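You operate a simulated robot arm through the tools that you are given. There is no shell and no other tool.

You are at the controls of a simulated two-armed robot. One attempt, no reset.

JOB
Set the regulator to 20 psi on live air, then let the line down.
Fine: yellow air lever on to set, off after; Relief open till nought shows, then shut.

It is judged by the outcome, as a careful person would: the job done as asked, and still so three seconds after it is handed in. It fails if anything else is knocked over, pushed out of place, dropped, spilled or broken.

ROBOT AND FRAMES
Two 7-joint arms with fingered hands on one trunk that stands fixed in place. Base frame: the origin is at the foot of the trunk, x ahead of it, y to its left, z up. Lengths are in m, angles in degrees, forces in N, time in s.
The left shoulder is at [0.05, 0.214, 0.869], the right one opposite. Each reaches about 1.212 m from its shoulder. Payload 3 kg a hand.
Tool frame (each hand has its own): the origin (TCP) lies between the finger pads and is the grasp point; the fingertips stand 0.026 m ahead of it; z points along the fingers, y is the line along which they close. The gripper opens to 0.132 m; its body begins 0.073 m behind the TCP. The gripper is a hand of 3 fingers: y runs from the thumb to the fingers, the wrist lies at [0, 0, -0.229] in the tool frame, and closing takes about 1.5 s.
Orientation is told as [roll, pitch, yaw] about the base's x, y, z axes, in that order, counted from this pose: with the fingers straight down and closing along the base's y, the tool's x points along the base's -x, its y along +y and its z along -z.

CONTROLS
- The arms move only by the tool play_rows. It takes "left_targets", "right_targets" or both (then of equal length, played together; a hand with none holds still); each is text: rows parted by semicolons, each of 7 numbers parted by spaces: the shift along the tool's x, y, z in m, then the turn, a rotation vector about the tool's x, y, z in degrees, then the opening, from 0 (shut) to 1 (fully open). In form: dx dy dz ax ay az hand; .... A call has 1 to 20 rows; each row is the pose to reach, as a shift and turn from the pose commanded when the call began, along the tool's axes at that moment. Rows are played at 5 a second. More than 0.05 m and 8.6 degrees between two rows, or a gripper value outside its range, and nothing of the call is played. A pose out of reach is approached as far as the arm can. The call stops where the force on the tool passes 40 N (or 10 N more than at its start, if that is more) or the arm is blocked; 0.2 s more then pass. Each finger travels about 0.072 m/s and halts on what it meets, pressing with about 30 N; the grip force reading is that of the motor and also rises with nothing between the fingers. The clock runs only during rows and for 0.2 s after the last one: add rows that repeat a pose to give the fingers time. The reply holds the time, the measured pose of the TCP, the force on the tool along the base axes, the opening and the grip force, in the units named above and with some noise, with the torque about the TCP (base axes, N m) and any sound that the robot's microphone picked up.
- Cameras (640 x 400 px; columns grow to the right, rows downward): "scene" is now at [0.0373, -0.0149, 1.5073]; the picture's right is [-0.16, -0.99, 0.00], its down [-0.58, 0.09, -0.81] and it looks along [0.80, -0.13, -0.59] (base axes); focal length 309 px, centre (320, 200). "left" rides on the left gripper at [-0.062, 0.003, -0.092] in its tool frame; the picture's right is [-0.05, -1.00, 0.00], its down [0.83, -0.04, -0.56] and it looks along [0.55, -0.03, 0.83] (tool axes); focal length 230 px, centre (320, 200). "right" rides on the right gripper at [0.062, 0.003, -0.092] in its tool frame; the picture's right is [-0.05, 1.00, 0.00], its down [-0.83, -0.04, -0.56] and it looks along [-0.55, -0.03, 0.83] (tool axes); focal length 230 px, centre (320, 200).
- get_image(camera): a new picture of that camera. It takes no simulated time.
- preshape(shape, hand): the hand has 3 fingers and takes this shape, open, in about a second: jaw (thumb against the fingers, like two jaws); tri (thumb and two fingers); tip (a fingertip pinch); poke (one finger out to press); point (the index stretched); flat (the hand flat); cup (the hand cupped); fist (a fist). The gripper value then closes the fingers along that shape, each until it touches; the sizes above hold for jaw. It gives what a move gives, with no picture.
- head_to(pan, tilt): turns the head with the scene camera to pan (to the left, within 86 degrees either way) and tilt (down, from -29 to 69), counted from straight ahead of the robot. It gives what a move gives.
- pixel_to_xyz(camera, pixels): for up to 12 pixels [column, row] of the newest picture of that camera ("zoom" is the newest enlarged one), the place [x, y, z] in the base frame of the surface seen there, good to about 0.002 m. It takes no simulated time.
- enlarge(camera, box): a new picture of the part [left, top, right, bottom] of that camera's present view, enlarged. It takes no simulated time.
- hand_in(): hands the job in; it is judged then, once.

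Leave the grippers open and the arms clear of the work at the hand-in unless told otherwise.

The tools are called after "Call:" by a JSON object that holds its "fn" and its "kwargs". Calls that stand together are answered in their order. play_rows: Moves the arms, as the interface text tells. Its arguments: {"type":"object","properties":{"left_targets":{"type":"string"},"right_targets":{"type":"string"}},"required":[]} The other tools are called the same way: preshape (shape, hand) gives the hand a shape; head_to (pan, tilt) turns the head that bears the scene camera; get_image (camera) takes a picture; pixel_to_xyz (camera, pixels) gives the place of the surface under pixels of a picture; enlarge (camera, box) takes an enlarged picture of a part of a camera's view; hand_in () hands the job in.

At the start:

```text
time_s: 0.0
left_tool_pos: [0.4327, 0.0495, 1.2186]
left_tool_rot: [0.0, 0.0, -14.0]
left_wrist_force: [-0.4, -0.5, -0.7]
left_ft_torque: [-0.01, 0.02, 0.0]
left_finger_gap: 0.1321
left_gripper_force: 0.1
left_shape: jaw
right_tool_pos: [0.4557, -0.2789, 1.2007]
right_tool_rot: [0.0, 0.0, -14.0]
right_wrist_force: [-0.2, -0.5, 1.0]
right_ft_torque: [0.05, -0.04, -0.02]
right_finger_gap: 0.1318
right_gripper_force: 0.1
right_shape: jaw
head pan, tilt (commanded): [-9.2, 36.0]
```

scene: 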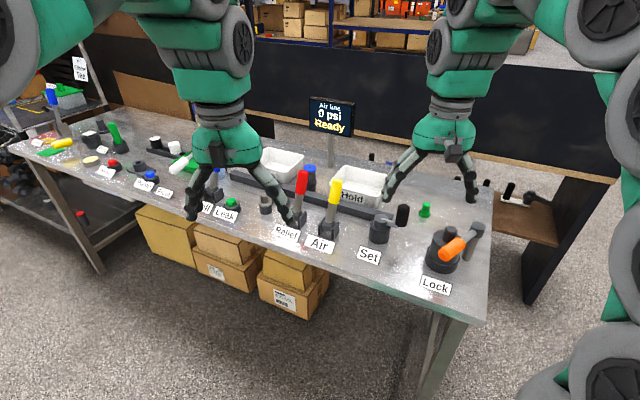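
right: 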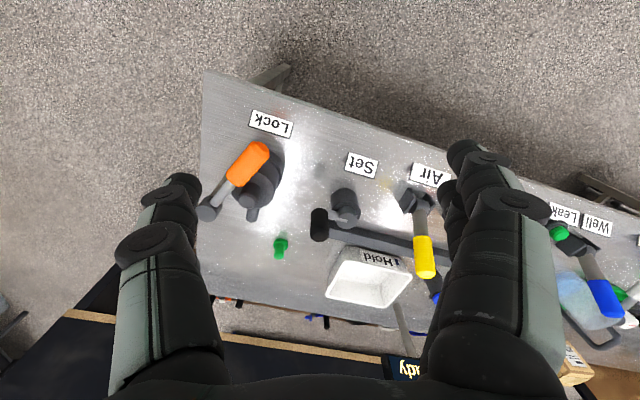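
left: 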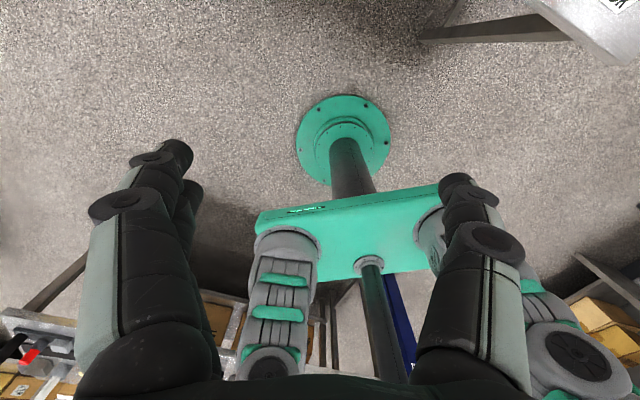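

The scene shows a bench with a red Relief lever (about 300,190), a yellow Air lever (333,200), a Set knob (380,230), an orange Lock handle (450,248) and a display reading "0 psi Ready". I'll enlarge these parts to see them better.

Call:
{"fn": "enlarge", "kwargs": {"camera": "scene", "box": [240, 150, 500, 312]}}

Call:
{"fn": "enlarge", "kwargs": {"camera": "scene", "box": [280, 80, 400, 155]}}

Call:
{"fn": "enlarge", "kwargs": {"camera": "right", "box": [190, 60, 510, 260]}}

```text
2.46 times, centred on (370, 231) of scene
```

zoom: 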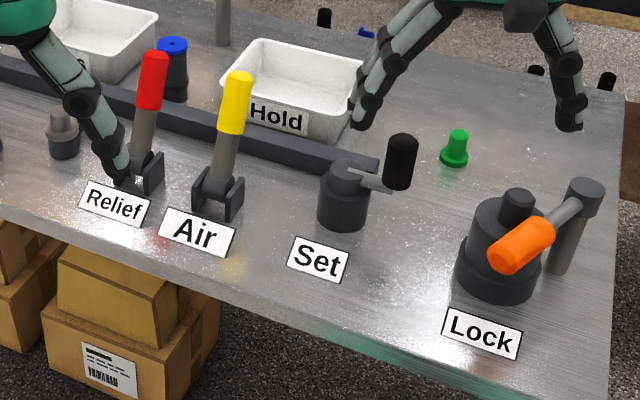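

```text
5.33 times, centred on (340, 118) of scene
```

zoom: 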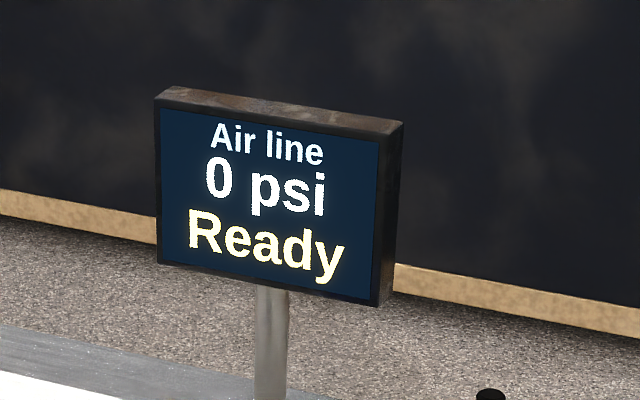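

```text
2.00 times, centred on (350, 160) of right
```

zoom: 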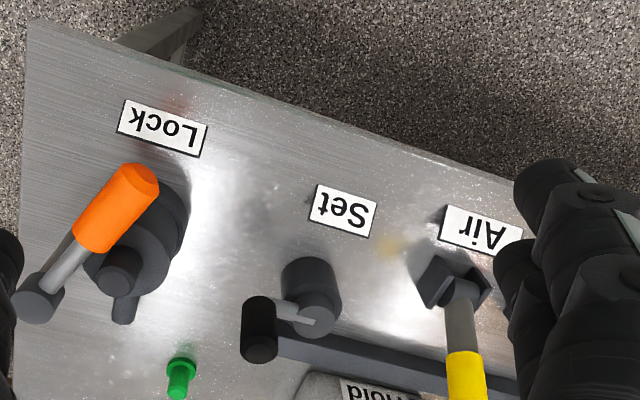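

Now I'll measure the controls: the Air lever, the Relief lever, the Set crank, the Lock handle and the labels.

Call:
{"fn": "enlarge", "kwargs": {"camera": "scene", "box": [240, 150, 500, 312]}}

Call:
{"fn": "pixel_to_xyz", "kwargs": {"camera": "zoom", "pixels": [[153, 60], [150, 100], [146, 125], [145, 165], [240, 80], [232, 125], [224, 155], [218, 195], [215, 215], [196, 233], [113, 204], [205, 185]]}}

Call:
{"fn": "pixel_to_xyz", "kwargs": {"camera": "zoom", "pixels": [[402, 140], [400, 180], [365, 180], [345, 170], [343, 215], [316, 260], [458, 135], [455, 160], [520, 245], [585, 190], [515, 205], [480, 333]]}}

```text
2.46 times, centred on (370, 231) of scene
```

zoom: 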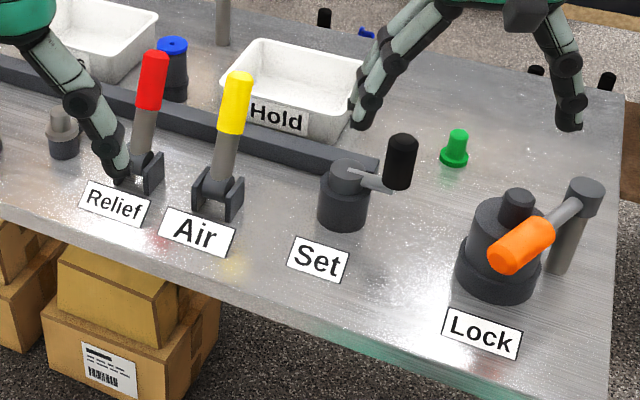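

```text
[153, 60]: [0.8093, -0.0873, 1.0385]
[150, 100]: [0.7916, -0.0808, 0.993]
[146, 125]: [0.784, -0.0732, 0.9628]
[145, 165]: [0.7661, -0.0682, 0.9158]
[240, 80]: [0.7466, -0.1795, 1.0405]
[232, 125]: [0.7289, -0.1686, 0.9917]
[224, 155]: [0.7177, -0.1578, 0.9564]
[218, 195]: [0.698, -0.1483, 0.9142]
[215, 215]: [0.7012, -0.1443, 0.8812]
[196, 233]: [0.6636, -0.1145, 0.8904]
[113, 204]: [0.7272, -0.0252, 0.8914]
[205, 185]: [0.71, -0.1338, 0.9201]
```

```text
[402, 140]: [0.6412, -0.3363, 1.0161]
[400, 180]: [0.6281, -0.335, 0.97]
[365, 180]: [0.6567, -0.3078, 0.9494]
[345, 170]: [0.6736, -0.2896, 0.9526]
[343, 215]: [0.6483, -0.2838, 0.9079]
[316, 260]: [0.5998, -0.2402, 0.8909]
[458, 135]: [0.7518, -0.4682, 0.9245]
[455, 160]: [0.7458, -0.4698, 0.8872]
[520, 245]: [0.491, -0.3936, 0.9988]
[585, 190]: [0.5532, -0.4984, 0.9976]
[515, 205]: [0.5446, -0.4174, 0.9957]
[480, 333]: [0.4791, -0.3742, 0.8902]
```

The row of controls runs along the bench at an angle, and the levers tilt away from the front edge. Before acting I'll enlarge the rest of the bench to read the other labels and check whether anything else, such as Lock or Hold, affects this job.

Call:
{"fn": "enlarge", "kwargs": {"camera": "scene", "box": [0, 70, 260, 232]}}

Call:
{"fn": "enlarge", "kwargs": {"camera": "scene", "box": [200, 120, 420, 258]}}

Call:
{"fn": "enlarge", "kwargs": {"camera": "scene", "box": [390, 180, 510, 300]}}

```text
2.46 times, centred on (130, 151) of scene
```

zoom: 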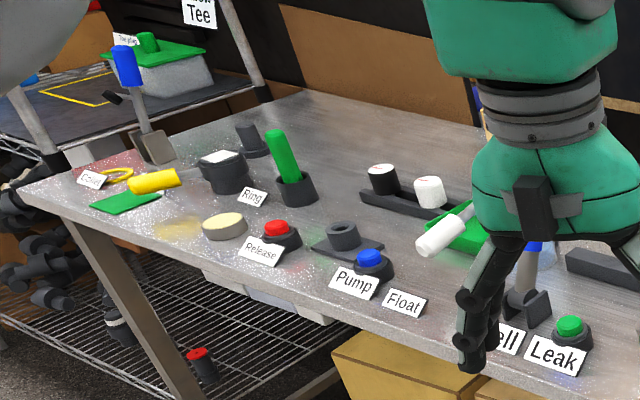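

```text
2.90 times, centred on (310, 189) of scene
```

zoom: 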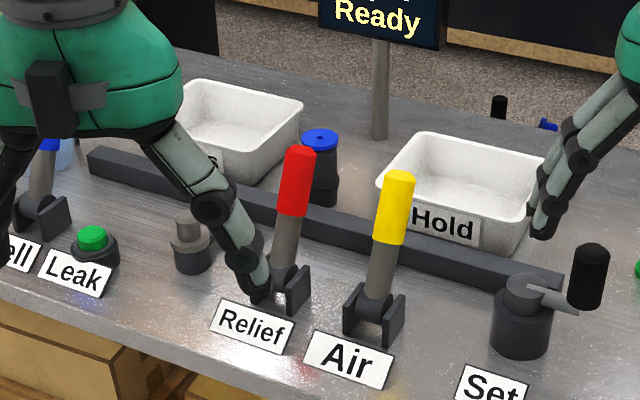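

```text
3.33 times, centred on (450, 240) of scene
```

zoom: 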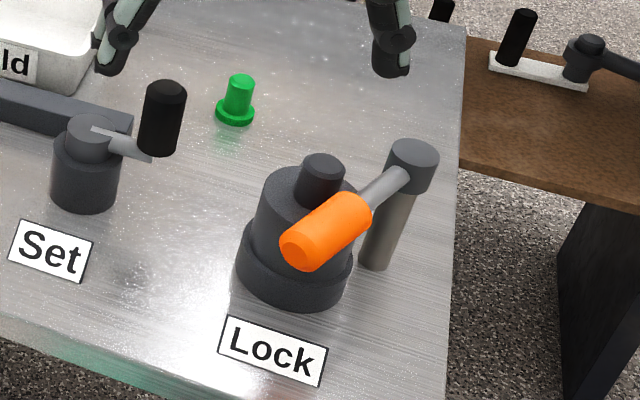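

The air line station is Relief (red), Air (yellow) and the Set crank. Lock, Leak and the others look like separate stations, so I'll leave them alone. The left hand hangs over the Relief area, so I'll first move it up and to the left, well above everything.

Call:
{"fn": "play_rows", "kwargs": {"left_targets": "0.018 0.038 -0.01 0 0 0 1; 0.036 0.077 -0.02 0 0 0 1; 0.055 0.115 -0.03 0 0 0 1; 0.073 0.153 -0.04 0 0 0 1; 0.091 0.192 -0.05 0 0 0 1; 0.109 0.23 -0.06 0 0 0 1"}}

Call:
{"fn": "get_image", "kwargs": {"camera": "scene"}}

```text
time_s: 1.4
left_tool_pos: [0.3822, 0.2982, 1.2814]
left_tool_rot: [0.0, -0.1, -14.2]
left_wrist_force: [0.0, 0.0, 0.0]
left_ft_torque: [-0.01, 0.01, 0.01]
left_finger_gap: 0.1317
left_gripper_force: 0.1
left_shape: jaw
right_tool_pos: [0.455, -0.2791, 1.2014]
right_tool_rot: [0.0, 0.0, -14.0]
right_wrist_force: [-0.1, -1.4, -0.1]
right_ft_torque: [-0.01, -0.01, 0.0]
right_finger_gap: 0.1316
right_gripper_force: 0.0
right_shape: jaw
head pan, tilt (commanded): [-9.2, 36.0]
```

```text
taken
```

scene: 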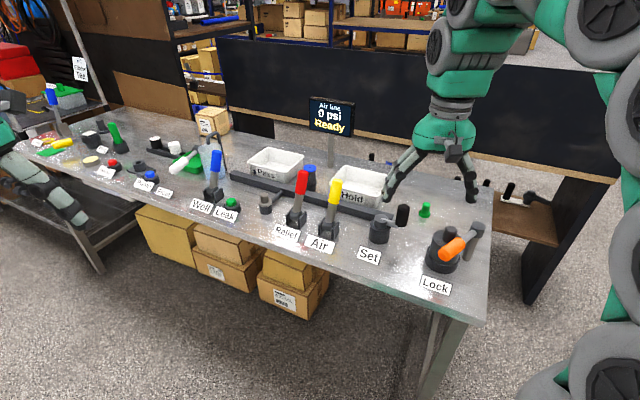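

The view is clear now. I'll enlarge the Relief, Air and Set group and measure it finely.

Call:
{"fn": "enlarge", "kwargs": {"camera": "scene", "box": [270, 155, 430, 275]}}

```text
3.33 times, centred on (350, 215) of scene
```

zoom: 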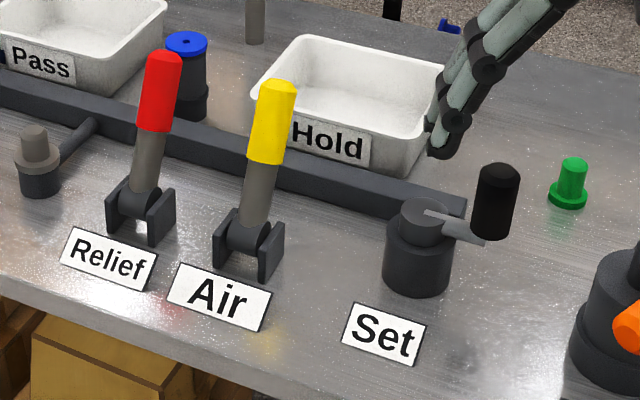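

I'll read depths on the levers, their bracket pivots, and the Set hub and knob.

Call:
{"fn": "pixel_to_xyz", "kwargs": {"camera": "zoom", "pixels": [[278, 88], [262, 105], [285, 105], [268, 155], [258, 190], [248, 235], [220, 245], [270, 262], [248, 215], [165, 60], [152, 125], [140, 195]]}}

Call:
{"fn": "pixel_to_xyz", "kwargs": {"camera": "zoom", "pixels": [[497, 172], [483, 200], [507, 200], [495, 228], [425, 205], [415, 235], [420, 280], [460, 233], [300, 100], [350, 140], [440, 200], [560, 260]]}}

```text
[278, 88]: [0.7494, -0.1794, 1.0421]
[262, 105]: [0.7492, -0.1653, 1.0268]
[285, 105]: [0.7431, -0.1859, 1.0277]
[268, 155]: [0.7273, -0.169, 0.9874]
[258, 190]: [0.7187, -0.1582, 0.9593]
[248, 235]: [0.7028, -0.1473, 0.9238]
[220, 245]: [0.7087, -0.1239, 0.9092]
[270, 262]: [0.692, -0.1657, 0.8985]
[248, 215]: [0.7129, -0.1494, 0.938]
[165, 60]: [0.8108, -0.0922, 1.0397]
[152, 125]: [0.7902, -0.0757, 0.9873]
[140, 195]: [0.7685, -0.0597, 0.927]
```

```text
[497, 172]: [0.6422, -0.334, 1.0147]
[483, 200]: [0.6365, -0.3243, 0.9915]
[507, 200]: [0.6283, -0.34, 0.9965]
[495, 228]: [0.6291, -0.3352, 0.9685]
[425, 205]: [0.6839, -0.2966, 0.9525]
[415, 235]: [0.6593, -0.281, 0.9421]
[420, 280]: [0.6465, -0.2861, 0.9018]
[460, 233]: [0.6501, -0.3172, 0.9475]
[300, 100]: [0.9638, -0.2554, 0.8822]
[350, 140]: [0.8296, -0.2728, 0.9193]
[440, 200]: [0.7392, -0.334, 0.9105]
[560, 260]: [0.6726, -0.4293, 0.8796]
```

The Air grip centre is near (0.752, -0.178, 1.011), leaning about 26° away from the front edge. The pivot is near (0.713, -0.150, 0.912). I'll bring the right hand above the lever, turned to yaw -35.4 so the fingers close along the row, with the opening narrowed so it stays clear of the red lever.

Call:
{"fn": "play_rows", "kwargs": {"right_targets": "-0.0293 0.0189 0.0056 0 0 2.38 0.95; -0.0586 0.0378 0.0111 0 0 4.76 0.9; -0.0879 0.0567 0.0167 0 0 7.13 0.85; -0.1172 0.0756 0.0222 0 0 9.51 0.8; -0.1465 0.0944 0.0278 0 0 11.89 0.75; -0.1758 0.1133 0.0333 0 0 14.27 0.7; -0.2051 0.1322 0.0389 0 0 16.64 0.65; -0.2344 0.1511 0.0444 0 0 19.02 0.6; -0.2637 0.17 0.05 0 0 21.4 0.55; -0.2637 0.17 0.05 0 0 21.4 0.55"}}

Call:
{"fn": "get_image", "kwargs": {"camera": "scene"}}

Call:
{"fn": "get_image", "kwargs": {"camera": "right"}}

```text
time_s: 3.6
left_tool_pos: [0.3829, 0.2988, 1.2824]
left_tool_rot: [0.0, 0.1, -14.0]
left_wrist_force: [-0.3, -0.6, -0.9]
left_ft_torque: [0.07, -0.04, 0.03]
left_finger_gap: 0.1316
left_gripper_force: 0.0
left_shape: jaw
right_tool_pos: [0.702, -0.1834, 1.1449]
right_tool_rot: [0.0, 0.1, -35.0]
right_wrist_force: [-0.6, -0.2, 0.3]
right_ft_torque: [-0.01, 0.02, -0.03]
right_finger_gap: 0.0728
right_gripper_force: 0.1
right_shape: jaw
right hand out of reach, approached as far as the arm can: row 8, 9, 10
head pan, tilt (commanded): [-9.2, 36.0]
```

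```text
taken
```

scene: 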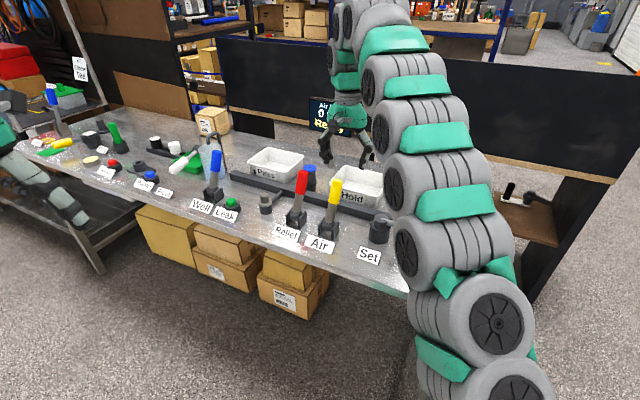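

```text
taken
```

right: 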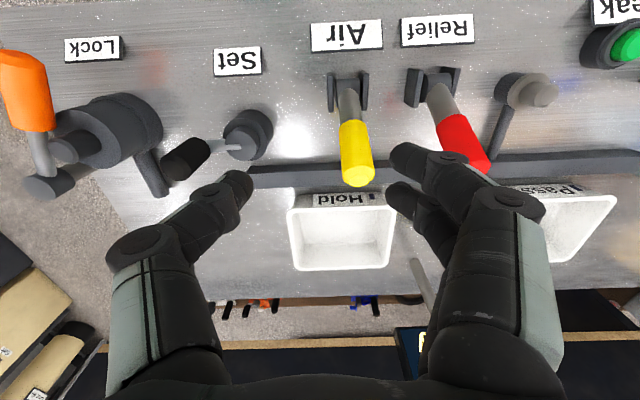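

The hand stopped short of the point above the lever because a vertical hand at that height is out of reach. From below it is closer, so I'll back off 0.1 m toward the operator's side, go down to grip height, and come in along the bench depth with the fingers either side of the lever.

Call:
{"fn": "play_rows", "kwargs": {"right_targets": "0.035 0 0 0 0 0 0.55; 0.07 0 0 0 0 0 0.55; 0.1 0 0 0 0 0 0.55; 0.1 0 0.03 0 0 0 0.55; 0.1 0 0.06 0 0 0 0.55; 0.1 0 0.08 0 0 0 0.55; 0.1 0 0.08 0 0 0 0.55"}}

Call:
{"fn": "get_image", "kwargs": {"camera": "right"}}

```text
time_s: 5.2
left_tool_pos: [0.3833, 0.2979, 1.2819]
left_tool_rot: [0.0, 0.0, -14.1]
left_wrist_force: [-0.2, 0.8, -0.5]
left_ft_torque: [-0.04, 0.02, 0.03]
left_finger_gap: 0.1319
left_gripper_force: 0.1
left_shape: jaw
right_tool_pos: [0.622, -0.1256, 1.0615]
right_tool_rot: [0.0, 0.0, -35.4]
right_wrist_force: [0.5, -0.3, -0.2]
right_ft_torque: [0.01, 0.02, -0.01]
right_finger_gap: 0.0729
right_gripper_force: 0.1
right_shape: jaw
head pan, tilt (commanded): [-9.2, 36.0]
```

```text
taken
```

right: 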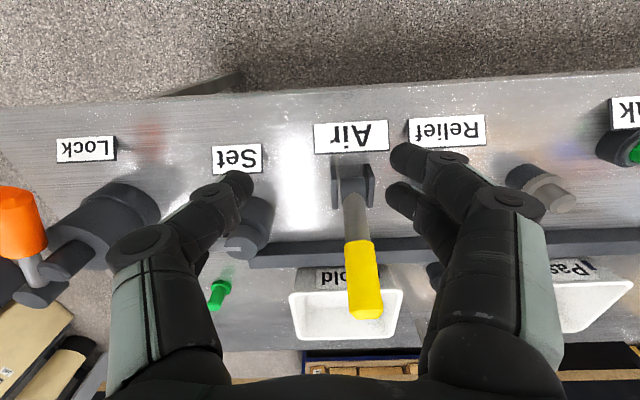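

The hand is at (0.622, -0.126, 1.061), and in the right view the lever is about 45 px right of centre. I'll shift 0.033 m along the row to centre on it, go down 0.05 m, then come in toward the lever part of the way.

Call:
{"fn": "play_rows", "kwargs": {"right_targets": "0 0.017 0.02 0 0 0 0.55; 0 0.033 0.05 0 0 0 0.55; -0.03 0.033 0.05 0 0 0 0.55; -0.06 0.033 0.05 0 0 0 0.55; -0.085 0.033 0.05 0 0 0 0.55; -0.085 0.033 0.05 0 0 0 0.55"}}

Call:
{"fn": "get_image", "kwargs": {"camera": "right"}}

Call:
{"fn": "get_image", "kwargs": {"camera": "scene"}}

```text
time_s: 6.6
left_tool_pos: [0.3841, 0.2985, 1.2809]
left_tool_rot: [0.0, 0.0, -14.0]
left_wrist_force: [-0.5, 0.3, -0.5]
left_ft_torque: [-0.01, -0.03, 0.02]
left_finger_gap: 0.1318
left_gripper_force: 0.1
left_shape: jaw
right_tool_pos: [0.7111, -0.1477, 1.013]
right_tool_rot: [-0.1, 0.0, -35.4]
right_wrist_force: [-0.8, 0.6, -0.6]
right_ft_torque: [0.03, -0.01, -0.01]
right_finger_gap: 0.0731
right_gripper_force: 0.0
right_shape: jaw
head pan, tilt (commanded): [-9.2, 36.0]
```

```text
taken
```

right: 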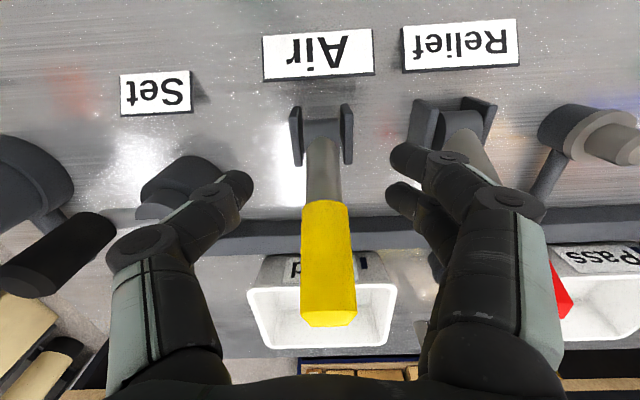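

```text
taken
```

scene: 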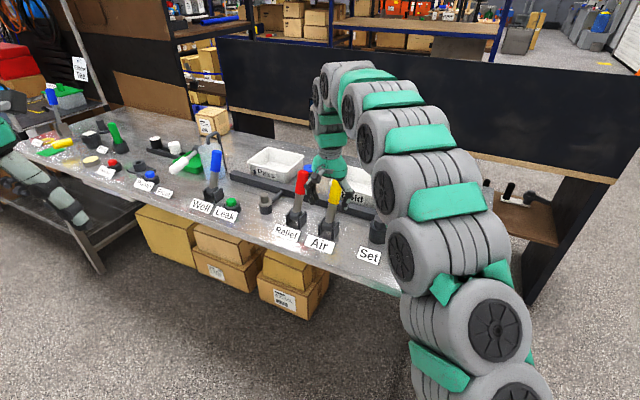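

The yellow lever (about 328,260) is centred between thumb and fingers. Before going further I'll check how close the right-hand fingers are to the red lever at (562,290).

Call:
{"fn": "pixel_to_xyz", "kwargs": {"camera": "right", "pixels": [[535, 205], [540, 260], [545, 330], [560, 280], [568, 305], [490, 150], [400, 155], [330, 220], [330, 315], [470, 130], [250, 185], [110, 250]]}}

Call:
{"fn": "enlarge", "kwargs": {"camera": "scene", "box": [270, 140, 400, 260]}}

```text
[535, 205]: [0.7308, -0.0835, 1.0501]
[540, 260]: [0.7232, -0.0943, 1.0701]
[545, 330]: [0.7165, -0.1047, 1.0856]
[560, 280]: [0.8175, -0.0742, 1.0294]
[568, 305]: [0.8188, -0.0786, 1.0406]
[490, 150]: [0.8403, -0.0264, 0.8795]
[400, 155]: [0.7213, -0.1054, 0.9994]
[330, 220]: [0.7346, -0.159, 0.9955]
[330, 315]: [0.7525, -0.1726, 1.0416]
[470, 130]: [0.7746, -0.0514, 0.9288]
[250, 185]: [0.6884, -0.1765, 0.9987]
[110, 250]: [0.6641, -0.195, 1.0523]
```

```text
3.33 times, centred on (335, 200) of scene
```

zoom: 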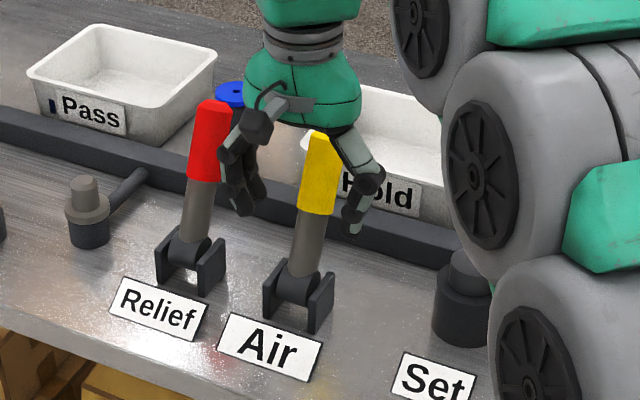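

The outer knuckle clears the red grip by about 0.02 m. I'll narrow the hand slightly, advance 0.05 m so the yellow grip sits between the pads, and close on it.

Call:
{"fn": "play_rows", "kwargs": {"right_targets": "0 0.003 0 0 0 0 0.45; -0.02 0.003 0 0 0 0 0.45; -0.04 0.003 0 0 0 0 0.45; -0.05 0.003 0 0 0 0 0.45; -0.05 0.003 0 0 0 0 0.4"}}

Call:
{"fn": "get_image", "kwargs": {"camera": "right"}}

```text
time_s: 7.8
left_tool_pos: [0.3829, 0.2977, 1.2823]
left_tool_rot: [-0.1, -0.1, -14.0]
left_wrist_force: [0.1, 0.1, -0.3]
left_ft_torque: [-0.03, 0.0, -0.02]
left_finger_gap: 0.132
left_gripper_force: 0.2
left_shape: jaw
right_tool_pos: [0.7509, -0.1764, 1.0118]
right_tool_rot: [0.0, 0.0, -35.4]
right_wrist_force: [-0.6, -1.0, 0.4]
right_ft_torque: [0.02, -0.01, 0.02]
right_finger_gap: 0.0532
right_gripper_force: 0.1
right_shape: jaw
head pan, tilt (commanded): [-9.2, 36.0]
```

```text
taken
```

right: 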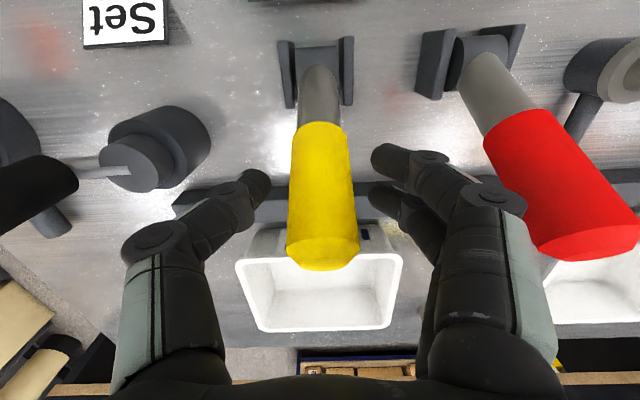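

The yellow grip covers the centre of the view (320,200), where the grasp point projects. I'll check its depth there and then close the hand.

Call:
{"fn": "pixel_to_xyz", "kwargs": {"camera": "right", "pixels": [[322, 200], [322, 150], [322, 250], [297, 200], [352, 200]]}}

Call:
{"fn": "play_rows", "kwargs": {"right_targets": "0 0 0 0 0 0 0.3; 0 0 0 0 0 0 0.2; 0 0 0 0 0 0 0.1; 0 0 0 0 0 0 0.1"}}

```text
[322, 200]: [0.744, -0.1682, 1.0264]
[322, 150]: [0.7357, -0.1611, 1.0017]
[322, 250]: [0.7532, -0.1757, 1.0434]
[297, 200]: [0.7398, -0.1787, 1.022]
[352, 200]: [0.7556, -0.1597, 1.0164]
```

```text
time_s: 8.8
left_tool_pos: [0.3833, 0.2982, 1.2824]
left_tool_rot: [0.1, 0.1, -14.0]
left_wrist_force: [0.0, -0.2, -0.2]
left_ft_torque: [-0.03, -0.02, -0.01]
left_finger_gap: 0.132
left_gripper_force: 0.0
left_shape: jaw
right_tool_pos: [0.7504, -0.1745, 1.0126]
right_tool_rot: [0.0, -0.1, -35.4]
right_wrist_force: [-1.4, -0.6, -2.8]
right_ft_torque: [0.02, 0.0, 0.02]
right_finger_gap: 0.0216
right_gripper_force: 30.2
right_shape: jaw
head pan, tilt (commanded): [-9.2, 36.0]
```

The gap is 0.0216 m with a 30 N grip reading. I'll look to see that it really holds the lever.

Call:
{"fn": "get_image", "kwargs": {"camera": "right"}}

Call:
{"fn": "enlarge", "kwargs": {"camera": "scene", "box": [270, 140, 400, 260]}}

```text
taken
```

right: 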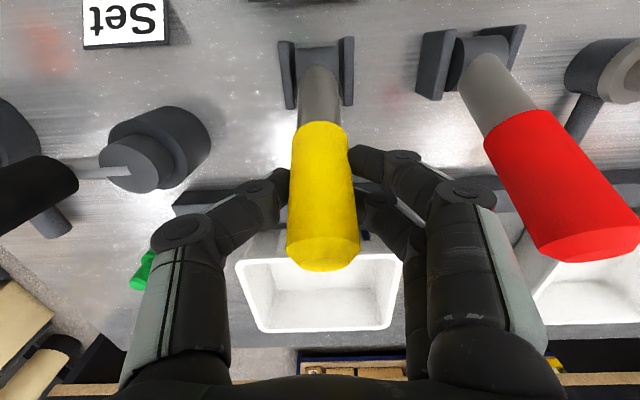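

```text
3.33 times, centred on (335, 200) of scene
```

zoom: 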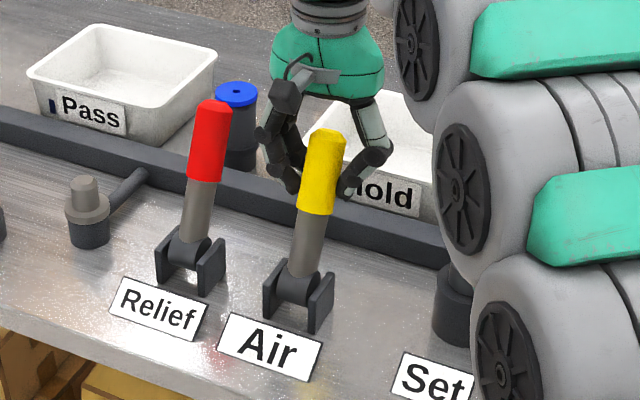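

The fingers sit either side of the grip and slightly behind it. I'll pull it gently toward the operator along the lever's arc, to upright first.

Call:
{"fn": "play_rows", "kwargs": {"right_targets": "0.0076 0 -0.003 0 0 0 0.1; 0.0151 0 -0.0055 0 0 0 0.1; 0.0226 0 -0.0073 0 0 0 0.1; 0.0301 0 -0.0087 0 0 0 0.1; 0.0378 0 -0.0095 0 0 0 0.1; 0.0454 0 -0.0098 0 0 0 0.1"}}

Call:
{"fn": "get_image", "kwargs": {"camera": "right"}}

Call:
{"fn": "get_image", "kwargs": {"camera": "scene"}}

```text
time_s: 10.2
left_tool_pos: [0.3833, 0.2977, 1.2823]
left_tool_rot: [0.0, 0.0, -14.1]
left_wrist_force: [0.4, -0.5, 0.0]
left_ft_torque: [-0.04, -0.01, -0.01]
left_finger_gap: 0.132
left_gripper_force: 0.1
left_shape: jaw
right_tool_pos: [0.715, -0.1495, 1.0225]
right_tool_rot: [0.1, 0.0, -35.4]
right_wrist_force: [3.0, -8.1, 3.0]
right_ft_torque: [-0.37, -0.43, 0.0]
right_finger_gap: 0.0215
right_gripper_force: 29.8
right_shape: jaw
head pan, tilt (commanded): [-9.2, 36.0]
```

```text
taken
```

right: 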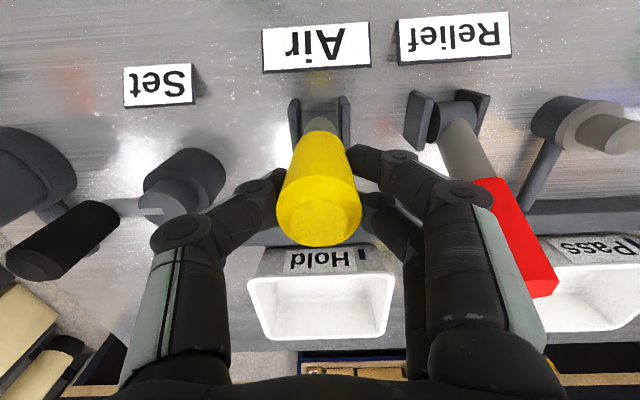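

```text
taken
```

scene: 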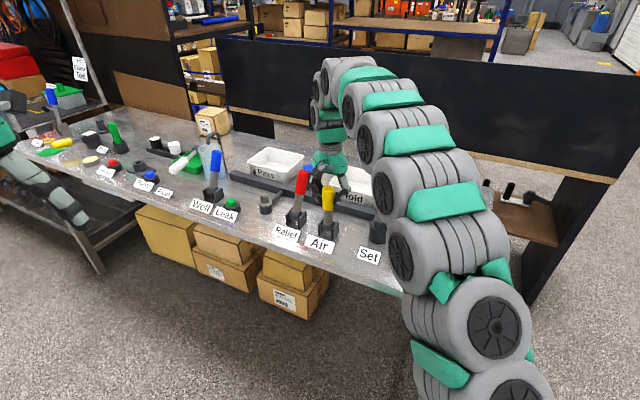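

The lever follows the hand and is about upright now, with low force. I'll carry on toward the operator to about 25° past upright.

Call:
{"fn": "play_rows", "kwargs": {"right_targets": "0.0096 0 0.0004 0 0 0 0.1; 0.0191 0 0.0017 0 0 0 0.1; 0.0285 0 0.0037 0 0 0 0.1; 0.0376 0 0.0066 0 0 0 0.1; 0.0465 0 0.0103 0 0 0 0.1"}}

Call:
{"fn": "get_image", "kwargs": {"camera": "right"}}

Call:
{"fn": "enlarge", "kwargs": {"camera": "scene", "box": [270, 90, 400, 260]}}

```text
time_s: 11.2
left_tool_pos: [0.3818, 0.2984, 1.2804]
left_tool_rot: [0.0, 0.0, -13.9]
left_wrist_force: [-0.1, -0.2, 0.4]
left_ft_torque: [0.0, 0.04, -0.02]
left_finger_gap: 0.132
left_gripper_force: 0.1
left_shape: jaw
right_tool_pos: [0.6892, -0.1314, 1.0173]
right_tool_rot: [0.2, -0.8, -35.6]
right_wrist_force: [7.8, -6.0, -4.6]
right_ft_torque: [-0.18, -0.52, 0.05]
right_finger_gap: 0.021
right_gripper_force: 30.3
right_shape: jaw
head pan, tilt (commanded): [-9.2, 36.0]
stopped in row 5 (right hand): the force on the tool passed its limit at 51 N (the readings are from after the stop); the commanded pose is now the measured one
```

```text
taken
```

right: 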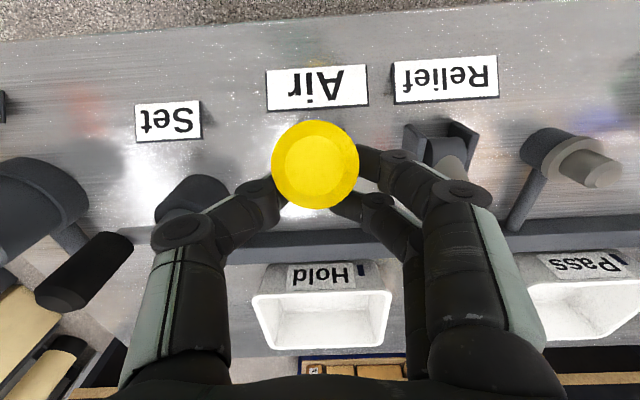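

```text
2.35 times, centred on (335, 175) of scene
```

zoom: 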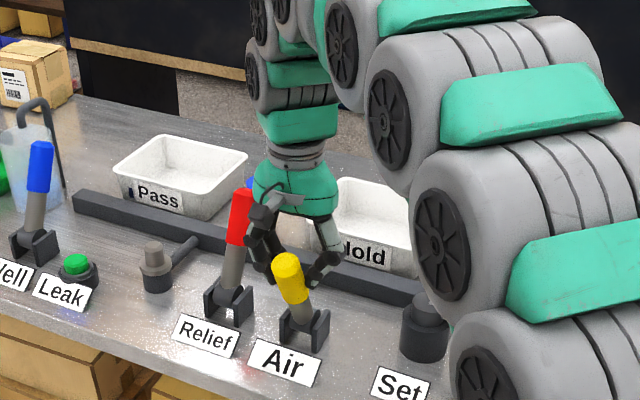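

The motion stopped on a force of 51 N, which looks like the lever's end stop. I'll measure the lever's lean to check.

Call:
{"fn": "pixel_to_xyz", "kwargs": {"camera": "zoom", "pixels": [[285, 262], [290, 290], [298, 315], [302, 335]]}}

Call:
{"fn": "pixel_to_xyz", "kwargs": {"camera": "right", "pixels": [[316, 165], [316, 130], [316, 195], [290, 165], [342, 165]]}}

```text
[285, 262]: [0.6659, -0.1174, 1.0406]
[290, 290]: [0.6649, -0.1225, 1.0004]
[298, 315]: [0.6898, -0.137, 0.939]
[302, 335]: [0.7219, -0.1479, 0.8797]
```

```text
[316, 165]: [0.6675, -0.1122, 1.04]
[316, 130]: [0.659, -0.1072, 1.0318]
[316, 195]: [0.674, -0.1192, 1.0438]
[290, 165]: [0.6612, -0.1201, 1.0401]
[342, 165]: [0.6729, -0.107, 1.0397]
```

The lever's top is now at (0.667, -0.114, 1.040), about 25° toward the operator and mirrored from where it started, so it is at its stop. I'll open the hand, lift clear, and look at the display.

Call:
{"fn": "play_rows", "kwargs": {"right_targets": "0 0 0 0 0 0 0.25; 0 0 0 0 0 0 0.4; 0 0 0 0 0 0 0.5; 0 0 -0.03 0 0 0 0.5; 0 0 -0.06 0 0 0 0.5; 0 0 -0.09 0 0 0 0.5; 0.04 0 -0.1 0 0 0 0.5; 0.08 0 -0.1 0 0 0 0.5; 0.08 -0.04 -0.1 0 0 0 0.5; 0.08 -0.08 -0.1 0 0 0 0.5; 0.08 -0.12 -0.1 0 0 0 0.5"}}

Call:
{"fn": "get_image", "kwargs": {"camera": "scene"}}

Call:
{"fn": "get_image", "kwargs": {"camera": "right"}}

```text
time_s: 13.6
left_tool_pos: [0.3826, 0.2982, 1.2816]
left_tool_rot: [0.1, 0.0, -14.0]
left_wrist_force: [0.8, -0.5, -0.3]
left_ft_torque: [0.02, -0.02, -0.03]
left_finger_gap: 0.1319
left_gripper_force: 0.1
left_shape: jaw
right_tool_pos: [0.5503, -0.1807, 1.1174]
right_tool_rot: [0.2, -0.7, -35.7]
right_wrist_force: [0.2, -0.5, 0.6]
right_ft_torque: [0.0, -0.01, -0.01]
right_finger_gap: 0.0652
right_gripper_force: 0.0
right_shape: jaw
head pan, tilt (commanded): [-9.2, 36.0]
```

```text
taken
```

scene: 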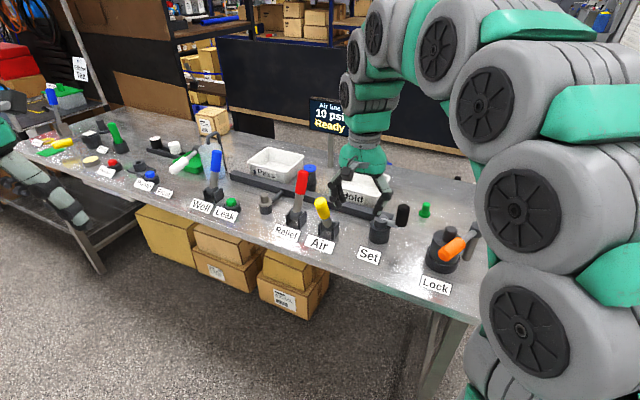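

```text
taken
```

right: 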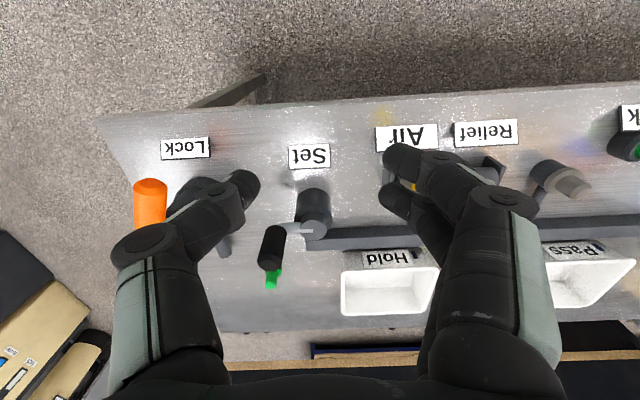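

The air is on and the display seems to read 10 psi. I'll enlarge the display, then measure the Set crank.

Call:
{"fn": "enlarge", "kwargs": {"camera": "scene", "box": [290, 85, 380, 145]}}

Call:
{"fn": "enlarge", "kwargs": {"camera": "right", "box": [220, 140, 380, 300]}}

Call:
{"fn": "pixel_to_xyz", "kwargs": {"camera": "right", "pixels": [[270, 262], [270, 240], [262, 240], [280, 240], [300, 232], [313, 230], [318, 232], [313, 195], [325, 215]]}}

Call:
{"fn": "pixel_to_xyz", "kwargs": {"camera": "scene", "pixels": [[402, 208], [402, 215], [402, 222], [390, 220], [380, 213], [378, 230], [376, 213], [384, 213]]}}

```text
6.67 times, centred on (335, 115) of scene
```

zoom: 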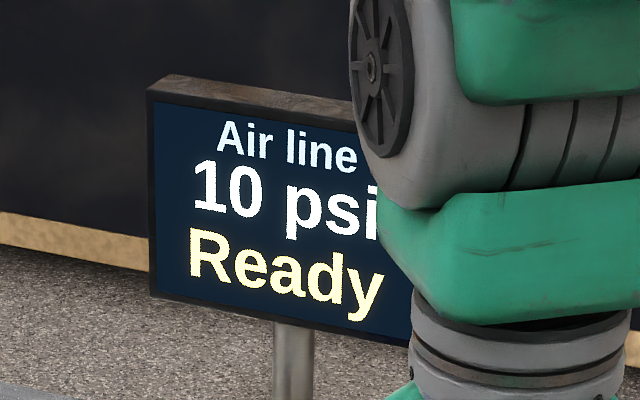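

```text
2.50 times, centred on (300, 220) of right
```

zoom: 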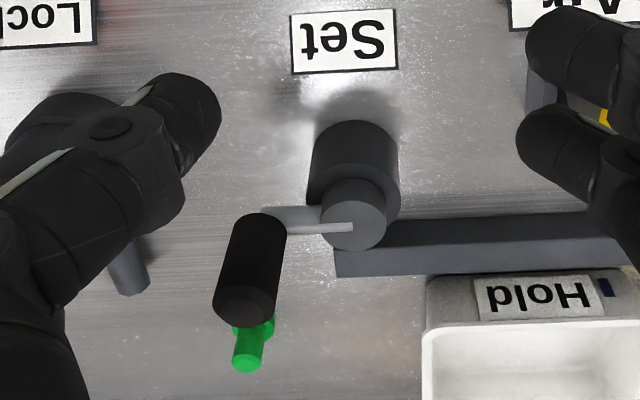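

```text
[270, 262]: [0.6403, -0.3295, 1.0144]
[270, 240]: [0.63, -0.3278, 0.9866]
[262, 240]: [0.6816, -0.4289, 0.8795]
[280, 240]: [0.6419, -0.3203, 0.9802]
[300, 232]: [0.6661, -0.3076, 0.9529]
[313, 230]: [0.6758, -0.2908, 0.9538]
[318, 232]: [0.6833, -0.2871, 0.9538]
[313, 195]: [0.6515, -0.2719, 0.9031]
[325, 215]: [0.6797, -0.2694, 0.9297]
```

```text
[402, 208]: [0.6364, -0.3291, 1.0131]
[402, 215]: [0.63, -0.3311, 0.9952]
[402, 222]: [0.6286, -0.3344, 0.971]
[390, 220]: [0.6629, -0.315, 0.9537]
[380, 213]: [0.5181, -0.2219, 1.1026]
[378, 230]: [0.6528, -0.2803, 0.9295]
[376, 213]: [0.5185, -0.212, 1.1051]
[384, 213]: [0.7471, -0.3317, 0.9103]
```

The display reads 10 psi with the air on, so the Set crank has to go up to 20. The hub centre is about (0.676, -0.289) and the black knob is about (0.641, -0.334) with its top at z 1.014, so the crank radius is about 0.057. I'll move above the knob.

Call:
{"fn": "play_rows", "kwargs": {"right_targets": "-0.03 -0.02 0 0 0 0 0.55; -0.065 -0.04 0 0 0 0 0.55; -0.1 -0.06 0 0 0 0 0.55; -0.135 -0.0716 0 0 0 0 0.55; -0.163 -0.0716 0 0 0 0 0.55; -0.163 -0.0716 0.02 0 0 0 0.55; -0.163 -0.0716 0.03 0 0 0 0.55"}}

Call:
{"fn": "get_image", "kwargs": {"camera": "right"}}

Call:
{"fn": "get_image", "kwargs": {"camera": "scene"}}

```text
time_s: 15.2
left_tool_pos: [0.383, 0.2986, 1.2815]
left_tool_rot: [0.0, 0.0, -14.0]
left_wrist_force: [-0.8, 0.8, 0.0]
left_ft_torque: [0.0, -0.01, 0.02]
left_finger_gap: 0.1318
left_gripper_force: 0.1
left_shape: jaw
right_tool_pos: [0.6435, -0.3327, 1.0882]
right_tool_rot: [0.4, -0.5, -35.6]
right_wrist_force: [-0.3, -0.8, 0.5]
right_ft_torque: [-0.02, -0.03, 0.01]
right_finger_gap: 0.0719
right_gripper_force: 0.1
right_shape: jaw
head pan, tilt (commanded): [-9.2, 36.0]
```

```text
taken
```

right: 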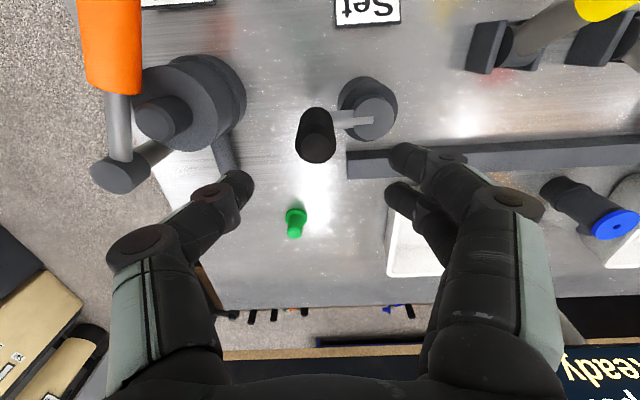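

```text
taken
```

scene: 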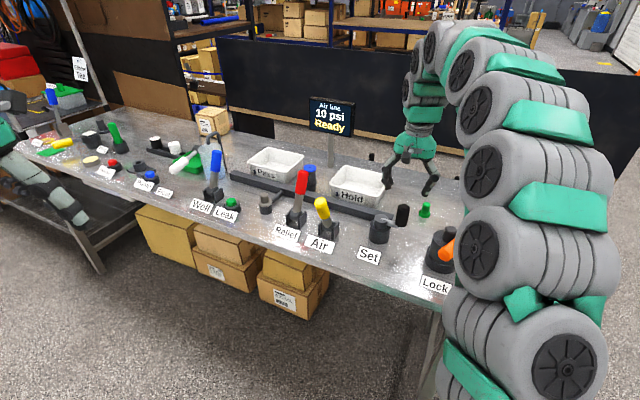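

The display stays visible from here. I'll measure the knob top (316,148) and hub top (372,118) from close by.

Call:
{"fn": "pixel_to_xyz", "kwargs": {"camera": "right", "pixels": [[316, 148], [302, 148], [331, 148], [316, 138], [316, 159], [372, 118], [362, 118], [388, 118], [376, 108], [376, 132], [345, 117], [100, 60]]}}

Call:
{"fn": "enlarge", "kwargs": {"camera": "right", "box": [270, 50, 430, 180]}}

```text
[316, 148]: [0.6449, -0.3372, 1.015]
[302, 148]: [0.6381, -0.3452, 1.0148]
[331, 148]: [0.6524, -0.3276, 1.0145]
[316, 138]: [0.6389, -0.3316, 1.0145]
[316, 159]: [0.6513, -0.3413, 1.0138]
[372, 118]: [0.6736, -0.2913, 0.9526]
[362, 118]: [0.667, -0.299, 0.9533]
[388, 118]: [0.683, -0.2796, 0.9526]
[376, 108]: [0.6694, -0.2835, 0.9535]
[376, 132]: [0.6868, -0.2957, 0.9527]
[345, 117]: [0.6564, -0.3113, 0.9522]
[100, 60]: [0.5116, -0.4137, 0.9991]
```

```text
3.08 times, centred on (350, 115) of right
```

zoom: 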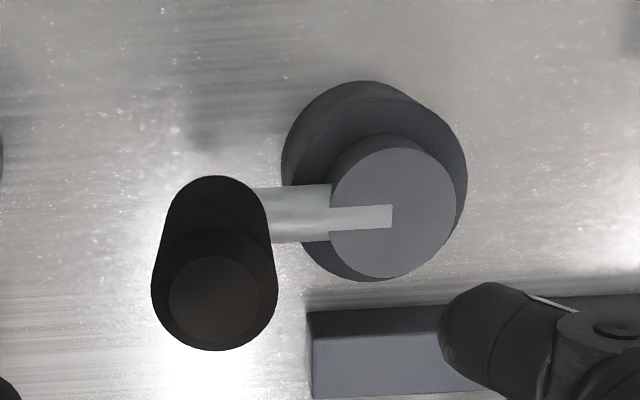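

The knob centre is (0.642, -0.335) and the hub centre is (0.6745, -0.290), giving a radius of 0.055 with the crank pointing right along the row. I'll lower the hand over the knob and close on it.

Call:
{"fn": "play_rows", "kwargs": {"right_targets": "0 -0.0025 0.03 0 0 0 0.55; 0 -0.0025 0.06 0 0 0 0.5; 0 -0.0025 0.085 0 0 0 0.45; 0 -0.0025 0.092 0 0 0 0.4; 0 -0.0025 0.092 0 0 0 0.3; 0 -0.0025 0.092 0 0 0 0.2; 0 -0.0025 0.092 0 0 0 0.1; 0 -0.0025 0.092 0 0 0 0.1"}}

Call:
{"fn": "get_image", "kwargs": {"camera": "right"}}

Call:
{"fn": "enlarge", "kwargs": {"camera": "scene", "box": [290, 85, 450, 245]}}

```text
time_s: 17.0
left_tool_pos: [0.3812, 0.2982, 1.2814]
left_tool_rot: [0.0, 0.0, -13.9]
left_wrist_force: [-1.5, 0.4, -0.5]
left_ft_torque: [-0.05, -0.02, -0.01]
left_finger_gap: 0.1321
left_gripper_force: 0.1
left_shape: jaw
right_tool_pos: [0.6438, -0.3355, 0.9946]
right_tool_rot: [0.2, -0.7, -35.6]
right_wrist_force: [-1.1, -1.7, -4.3]
right_ft_torque: [-0.07, 0.03, 0.01]
right_finger_gap: 0.022
right_gripper_force: 29.9
right_shape: jaw
head pan, tilt (commanded): [-9.2, 36.0]
```

```text
taken
```

right: 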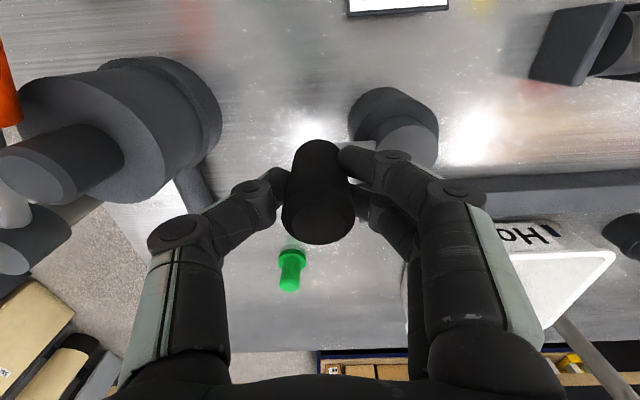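

```text
2.50 times, centred on (370, 165) of scene
```

zoom: 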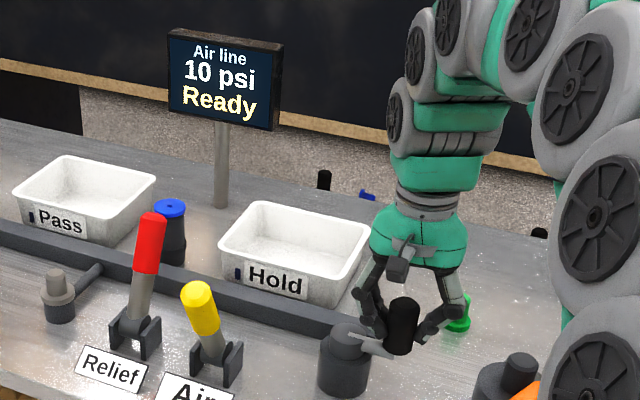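

The knob is held (gap 0.022, the same as the lever grip). I'll turn the crank clockwise seen from above by about 24°, moving the knob toward the operator, and watch the display.

Call:
{"fn": "play_rows", "kwargs": {"right_targets": "0.0077 0.0005 0 0 0 0 0.1; 0.0152 0.0021 0 0 0 0 0.1; 0.0225 0.0048 0 0 0 0 0.1; 0.0225 0.0048 0 0 0 0 0.1"}}

Call:
{"fn": "enlarge", "kwargs": {"camera": "scene", "box": [290, 85, 450, 245]}}

```text
time_s: 18.0
left_tool_pos: [0.3828, 0.2968, 1.2811]
left_tool_rot: [0.0, 0.0, -14.0]
left_wrist_force: [0.5, 0.7, -0.9]
left_ft_torque: [0.02, -0.05, 0.0]
left_finger_gap: 0.1318
left_gripper_force: 0.1
left_shape: jaw
right_tool_pos: [0.6289, -0.3203, 0.9959]
right_tool_rot: [0.3, -0.7, -35.6]
right_wrist_force: [-3.8, -3.0, -10.0]
right_ft_torque: [-0.06, 0.1, 0.0]
right_finger_gap: 0.022
right_gripper_force: 30.2
right_shape: jaw
head pan, tilt (commanded): [-9.2, 36.0]
```

```text
2.50 times, centred on (370, 165) of scene
```

zoom: 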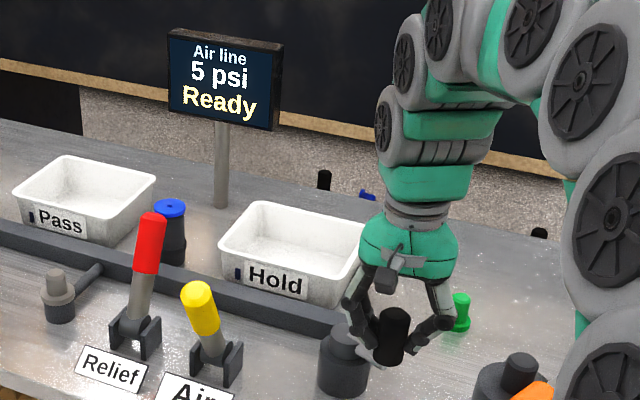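

Turning clockwise lowered it to 5 psi (about 0.22 psi per degree), so I need to go the other way. I'll turn back counter-clockwise past the start to about -30° and read again.

Call:
{"fn": "play_rows", "kwargs": {"right_targets": "-0.0073 -0.0027 0 0 0 0 0.1; -0.0148 -0.0043 0 0 0 0 0.1; -0.0225 -0.0048 0 0 0 0 0.1; -0.0302 -0.0043 0 0 0 0 0.1; -0.0377 -0.0027 0 0 0 0 0.1; -0.0449 0 0 0 0 0 0.1; -0.05 0.0026 0 0 0 0 0.1; -0.05 0.0026 0 0 0 0 0.1"}}

Call:
{"fn": "enlarge", "kwargs": {"camera": "scene", "box": [290, 85, 450, 245]}}

```text
time_s: 19.8
left_tool_pos: [0.3832, 0.2976, 1.2811]
left_tool_rot: [0.0, 0.1, -14.0]
left_wrist_force: [0.2, 0.1, 0.3]
left_ft_torque: [0.01, 0.03, -0.01]
left_finger_gap: 0.1317
left_gripper_force: 0.1
left_shape: jaw
right_tool_pos: [0.6712, -0.3455, 0.9951]
right_tool_rot: [0.3, -0.7, -35.7]
right_wrist_force: [0.0, -4.6, -3.1]
right_ft_torque: [-0.05, 0.02, 0.0]
right_finger_gap: 0.0222
right_gripper_force: 30.2
right_shape: jaw
head pan, tilt (commanded): [-9.2, 36.0]
```

```text
2.50 times, centred on (370, 165) of scene
```

zoom: 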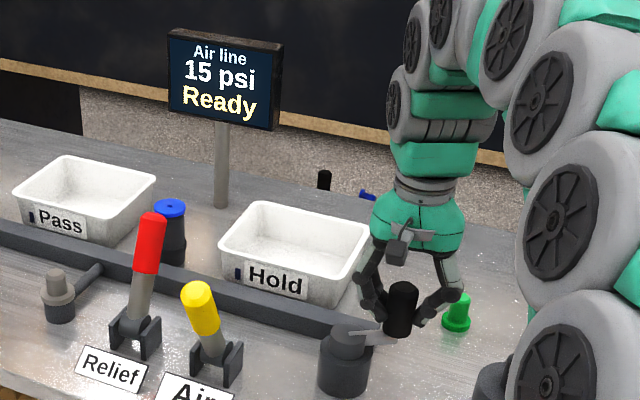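

It reads 15 psi at about -30°. I'll go on to about -45° and read again.

Call:
{"fn": "play_rows", "kwargs": {"right_targets": "-0.006 0.004 0 0 0 0 0.1; -0.0114 0.0087 0 0 0 0 0.1; -0.0114 0.0087 0 0 0 0 0.1"}}

Call:
{"fn": "enlarge", "kwargs": {"camera": "scene", "box": [290, 85, 450, 245]}}

```text
time_s: 20.6
left_tool_pos: [0.3832, 0.2975, 1.2813]
left_tool_rot: [-0.1, -0.1, -14.0]
left_wrist_force: [-0.3, -1.1, -0.3]
left_ft_torque: [0.04, -0.01, -0.02]
left_finger_gap: 0.1321
left_gripper_force: 0.1
left_shape: jaw
right_tool_pos: [0.6849, -0.3464, 0.997]
right_tool_rot: [0.3, -0.7, -35.6]
right_wrist_force: [0.7, -5.5, -12.6]
right_ft_torque: [-0.08, 0.02, -0.04]
right_finger_gap: 0.022
right_gripper_force: 30.5
right_shape: jaw
head pan, tilt (commanded): [-9.2, 36.0]
```

```text
2.50 times, centred on (370, 165) of scene
```

zoom: 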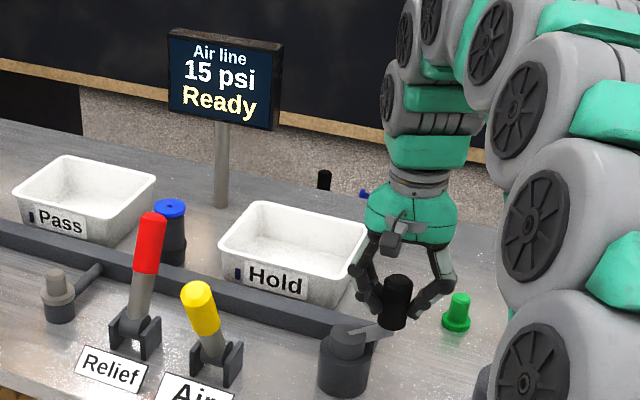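

It still reads 15 psi, so the setting appears to move in 5 psi steps. I'll go on to -60°.

Call:
{"fn": "play_rows", "kwargs": {"right_targets": "-0.0047 0.0054 0 0 0 0 0.1; -0.0087 0.0114 0 0 0 0 0.1; -0.0087 0.0114 0 0 0 0 0.1"}}

Call:
{"fn": "enlarge", "kwargs": {"camera": "scene", "box": [290, 85, 450, 245]}}

```text
time_s: 21.4
left_tool_pos: [0.3815, 0.2978, 1.282]
left_tool_rot: [0.1, 0.0, -14.0]
left_wrist_force: [1.1, 0.3, 0.5]
left_ft_torque: [0.03, -0.02, 0.0]
left_finger_gap: 0.1321
left_gripper_force: 0.0
left_shape: jaw
right_tool_pos: [0.6985, -0.3417, 0.9958]
right_tool_rot: [0.3, -0.7, -35.6]
right_wrist_force: [1.7, 0.9, -3.0]
right_ft_torque: [0.02, -0.01, -0.02]
right_finger_gap: 0.0217
right_gripper_force: 29.4
right_shape: jaw
head pan, tilt (commanded): [-9.2, 36.0]
```

```text
2.50 times, centred on (370, 165) of scene
```

zoom: 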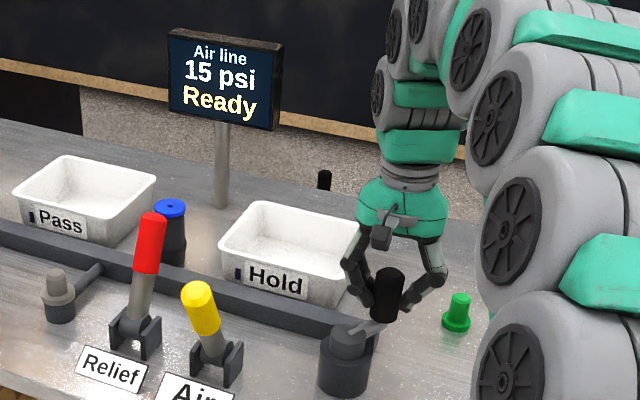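

It still reads 15 psi at about -61°, so the steps seem to be about 45° each. I'll go on to about -75° and read.

Call:
{"fn": "play_rows", "kwargs": {"right_targets": "-0.0032 0.0065 0 0 0 0 0.1; -0.0055 0.0133 0 0 0 0 0.1; -0.0055 0.0133 0 0 0 0 0.1"}}

Call:
{"fn": "enlarge", "kwargs": {"camera": "scene", "box": [290, 85, 450, 245]}}

Call:
{"fn": "get_image", "kwargs": {"camera": "right"}}

```text
time_s: 22.2
left_tool_pos: [0.3823, 0.2976, 1.281]
left_tool_rot: [0.0, 0.1, -14.0]
left_wrist_force: [0.4, -1.0, -0.9]
left_ft_torque: [0.01, -0.04, 0.02]
left_finger_gap: 0.1317
left_gripper_force: 0.0
left_shape: jaw
right_tool_pos: [0.7105, -0.3353, 0.9971]
right_tool_rot: [0.3, -0.5, -35.6]
right_wrist_force: [-4.7, 4.1, -11.1]
right_ft_torque: [0.05, 0.09, 0.0]
right_finger_gap: 0.0216
right_gripper_force: 29.9
right_shape: jaw
head pan, tilt (commanded): [-9.2, 36.0]
```

```text
2.50 times, centred on (370, 165) of scene
```

zoom: 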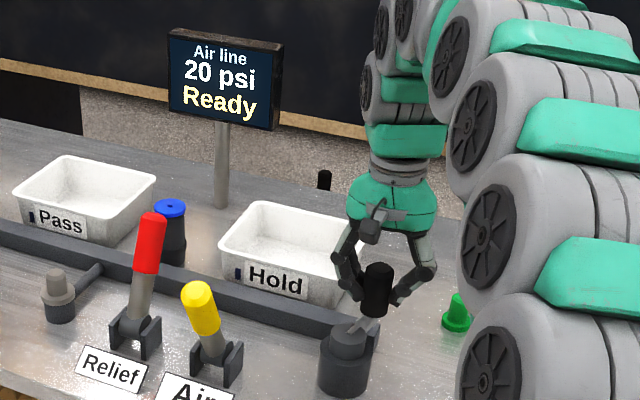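

```text
taken
```

right: 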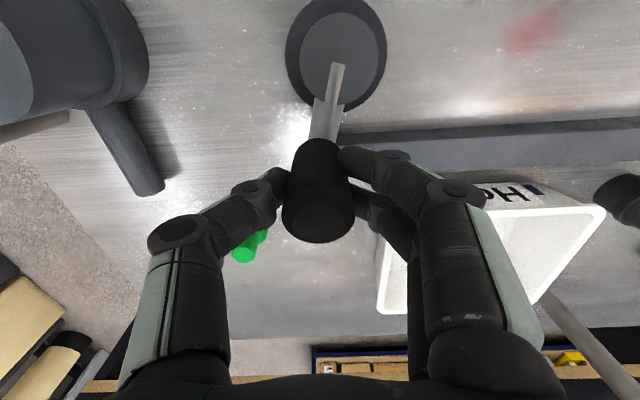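

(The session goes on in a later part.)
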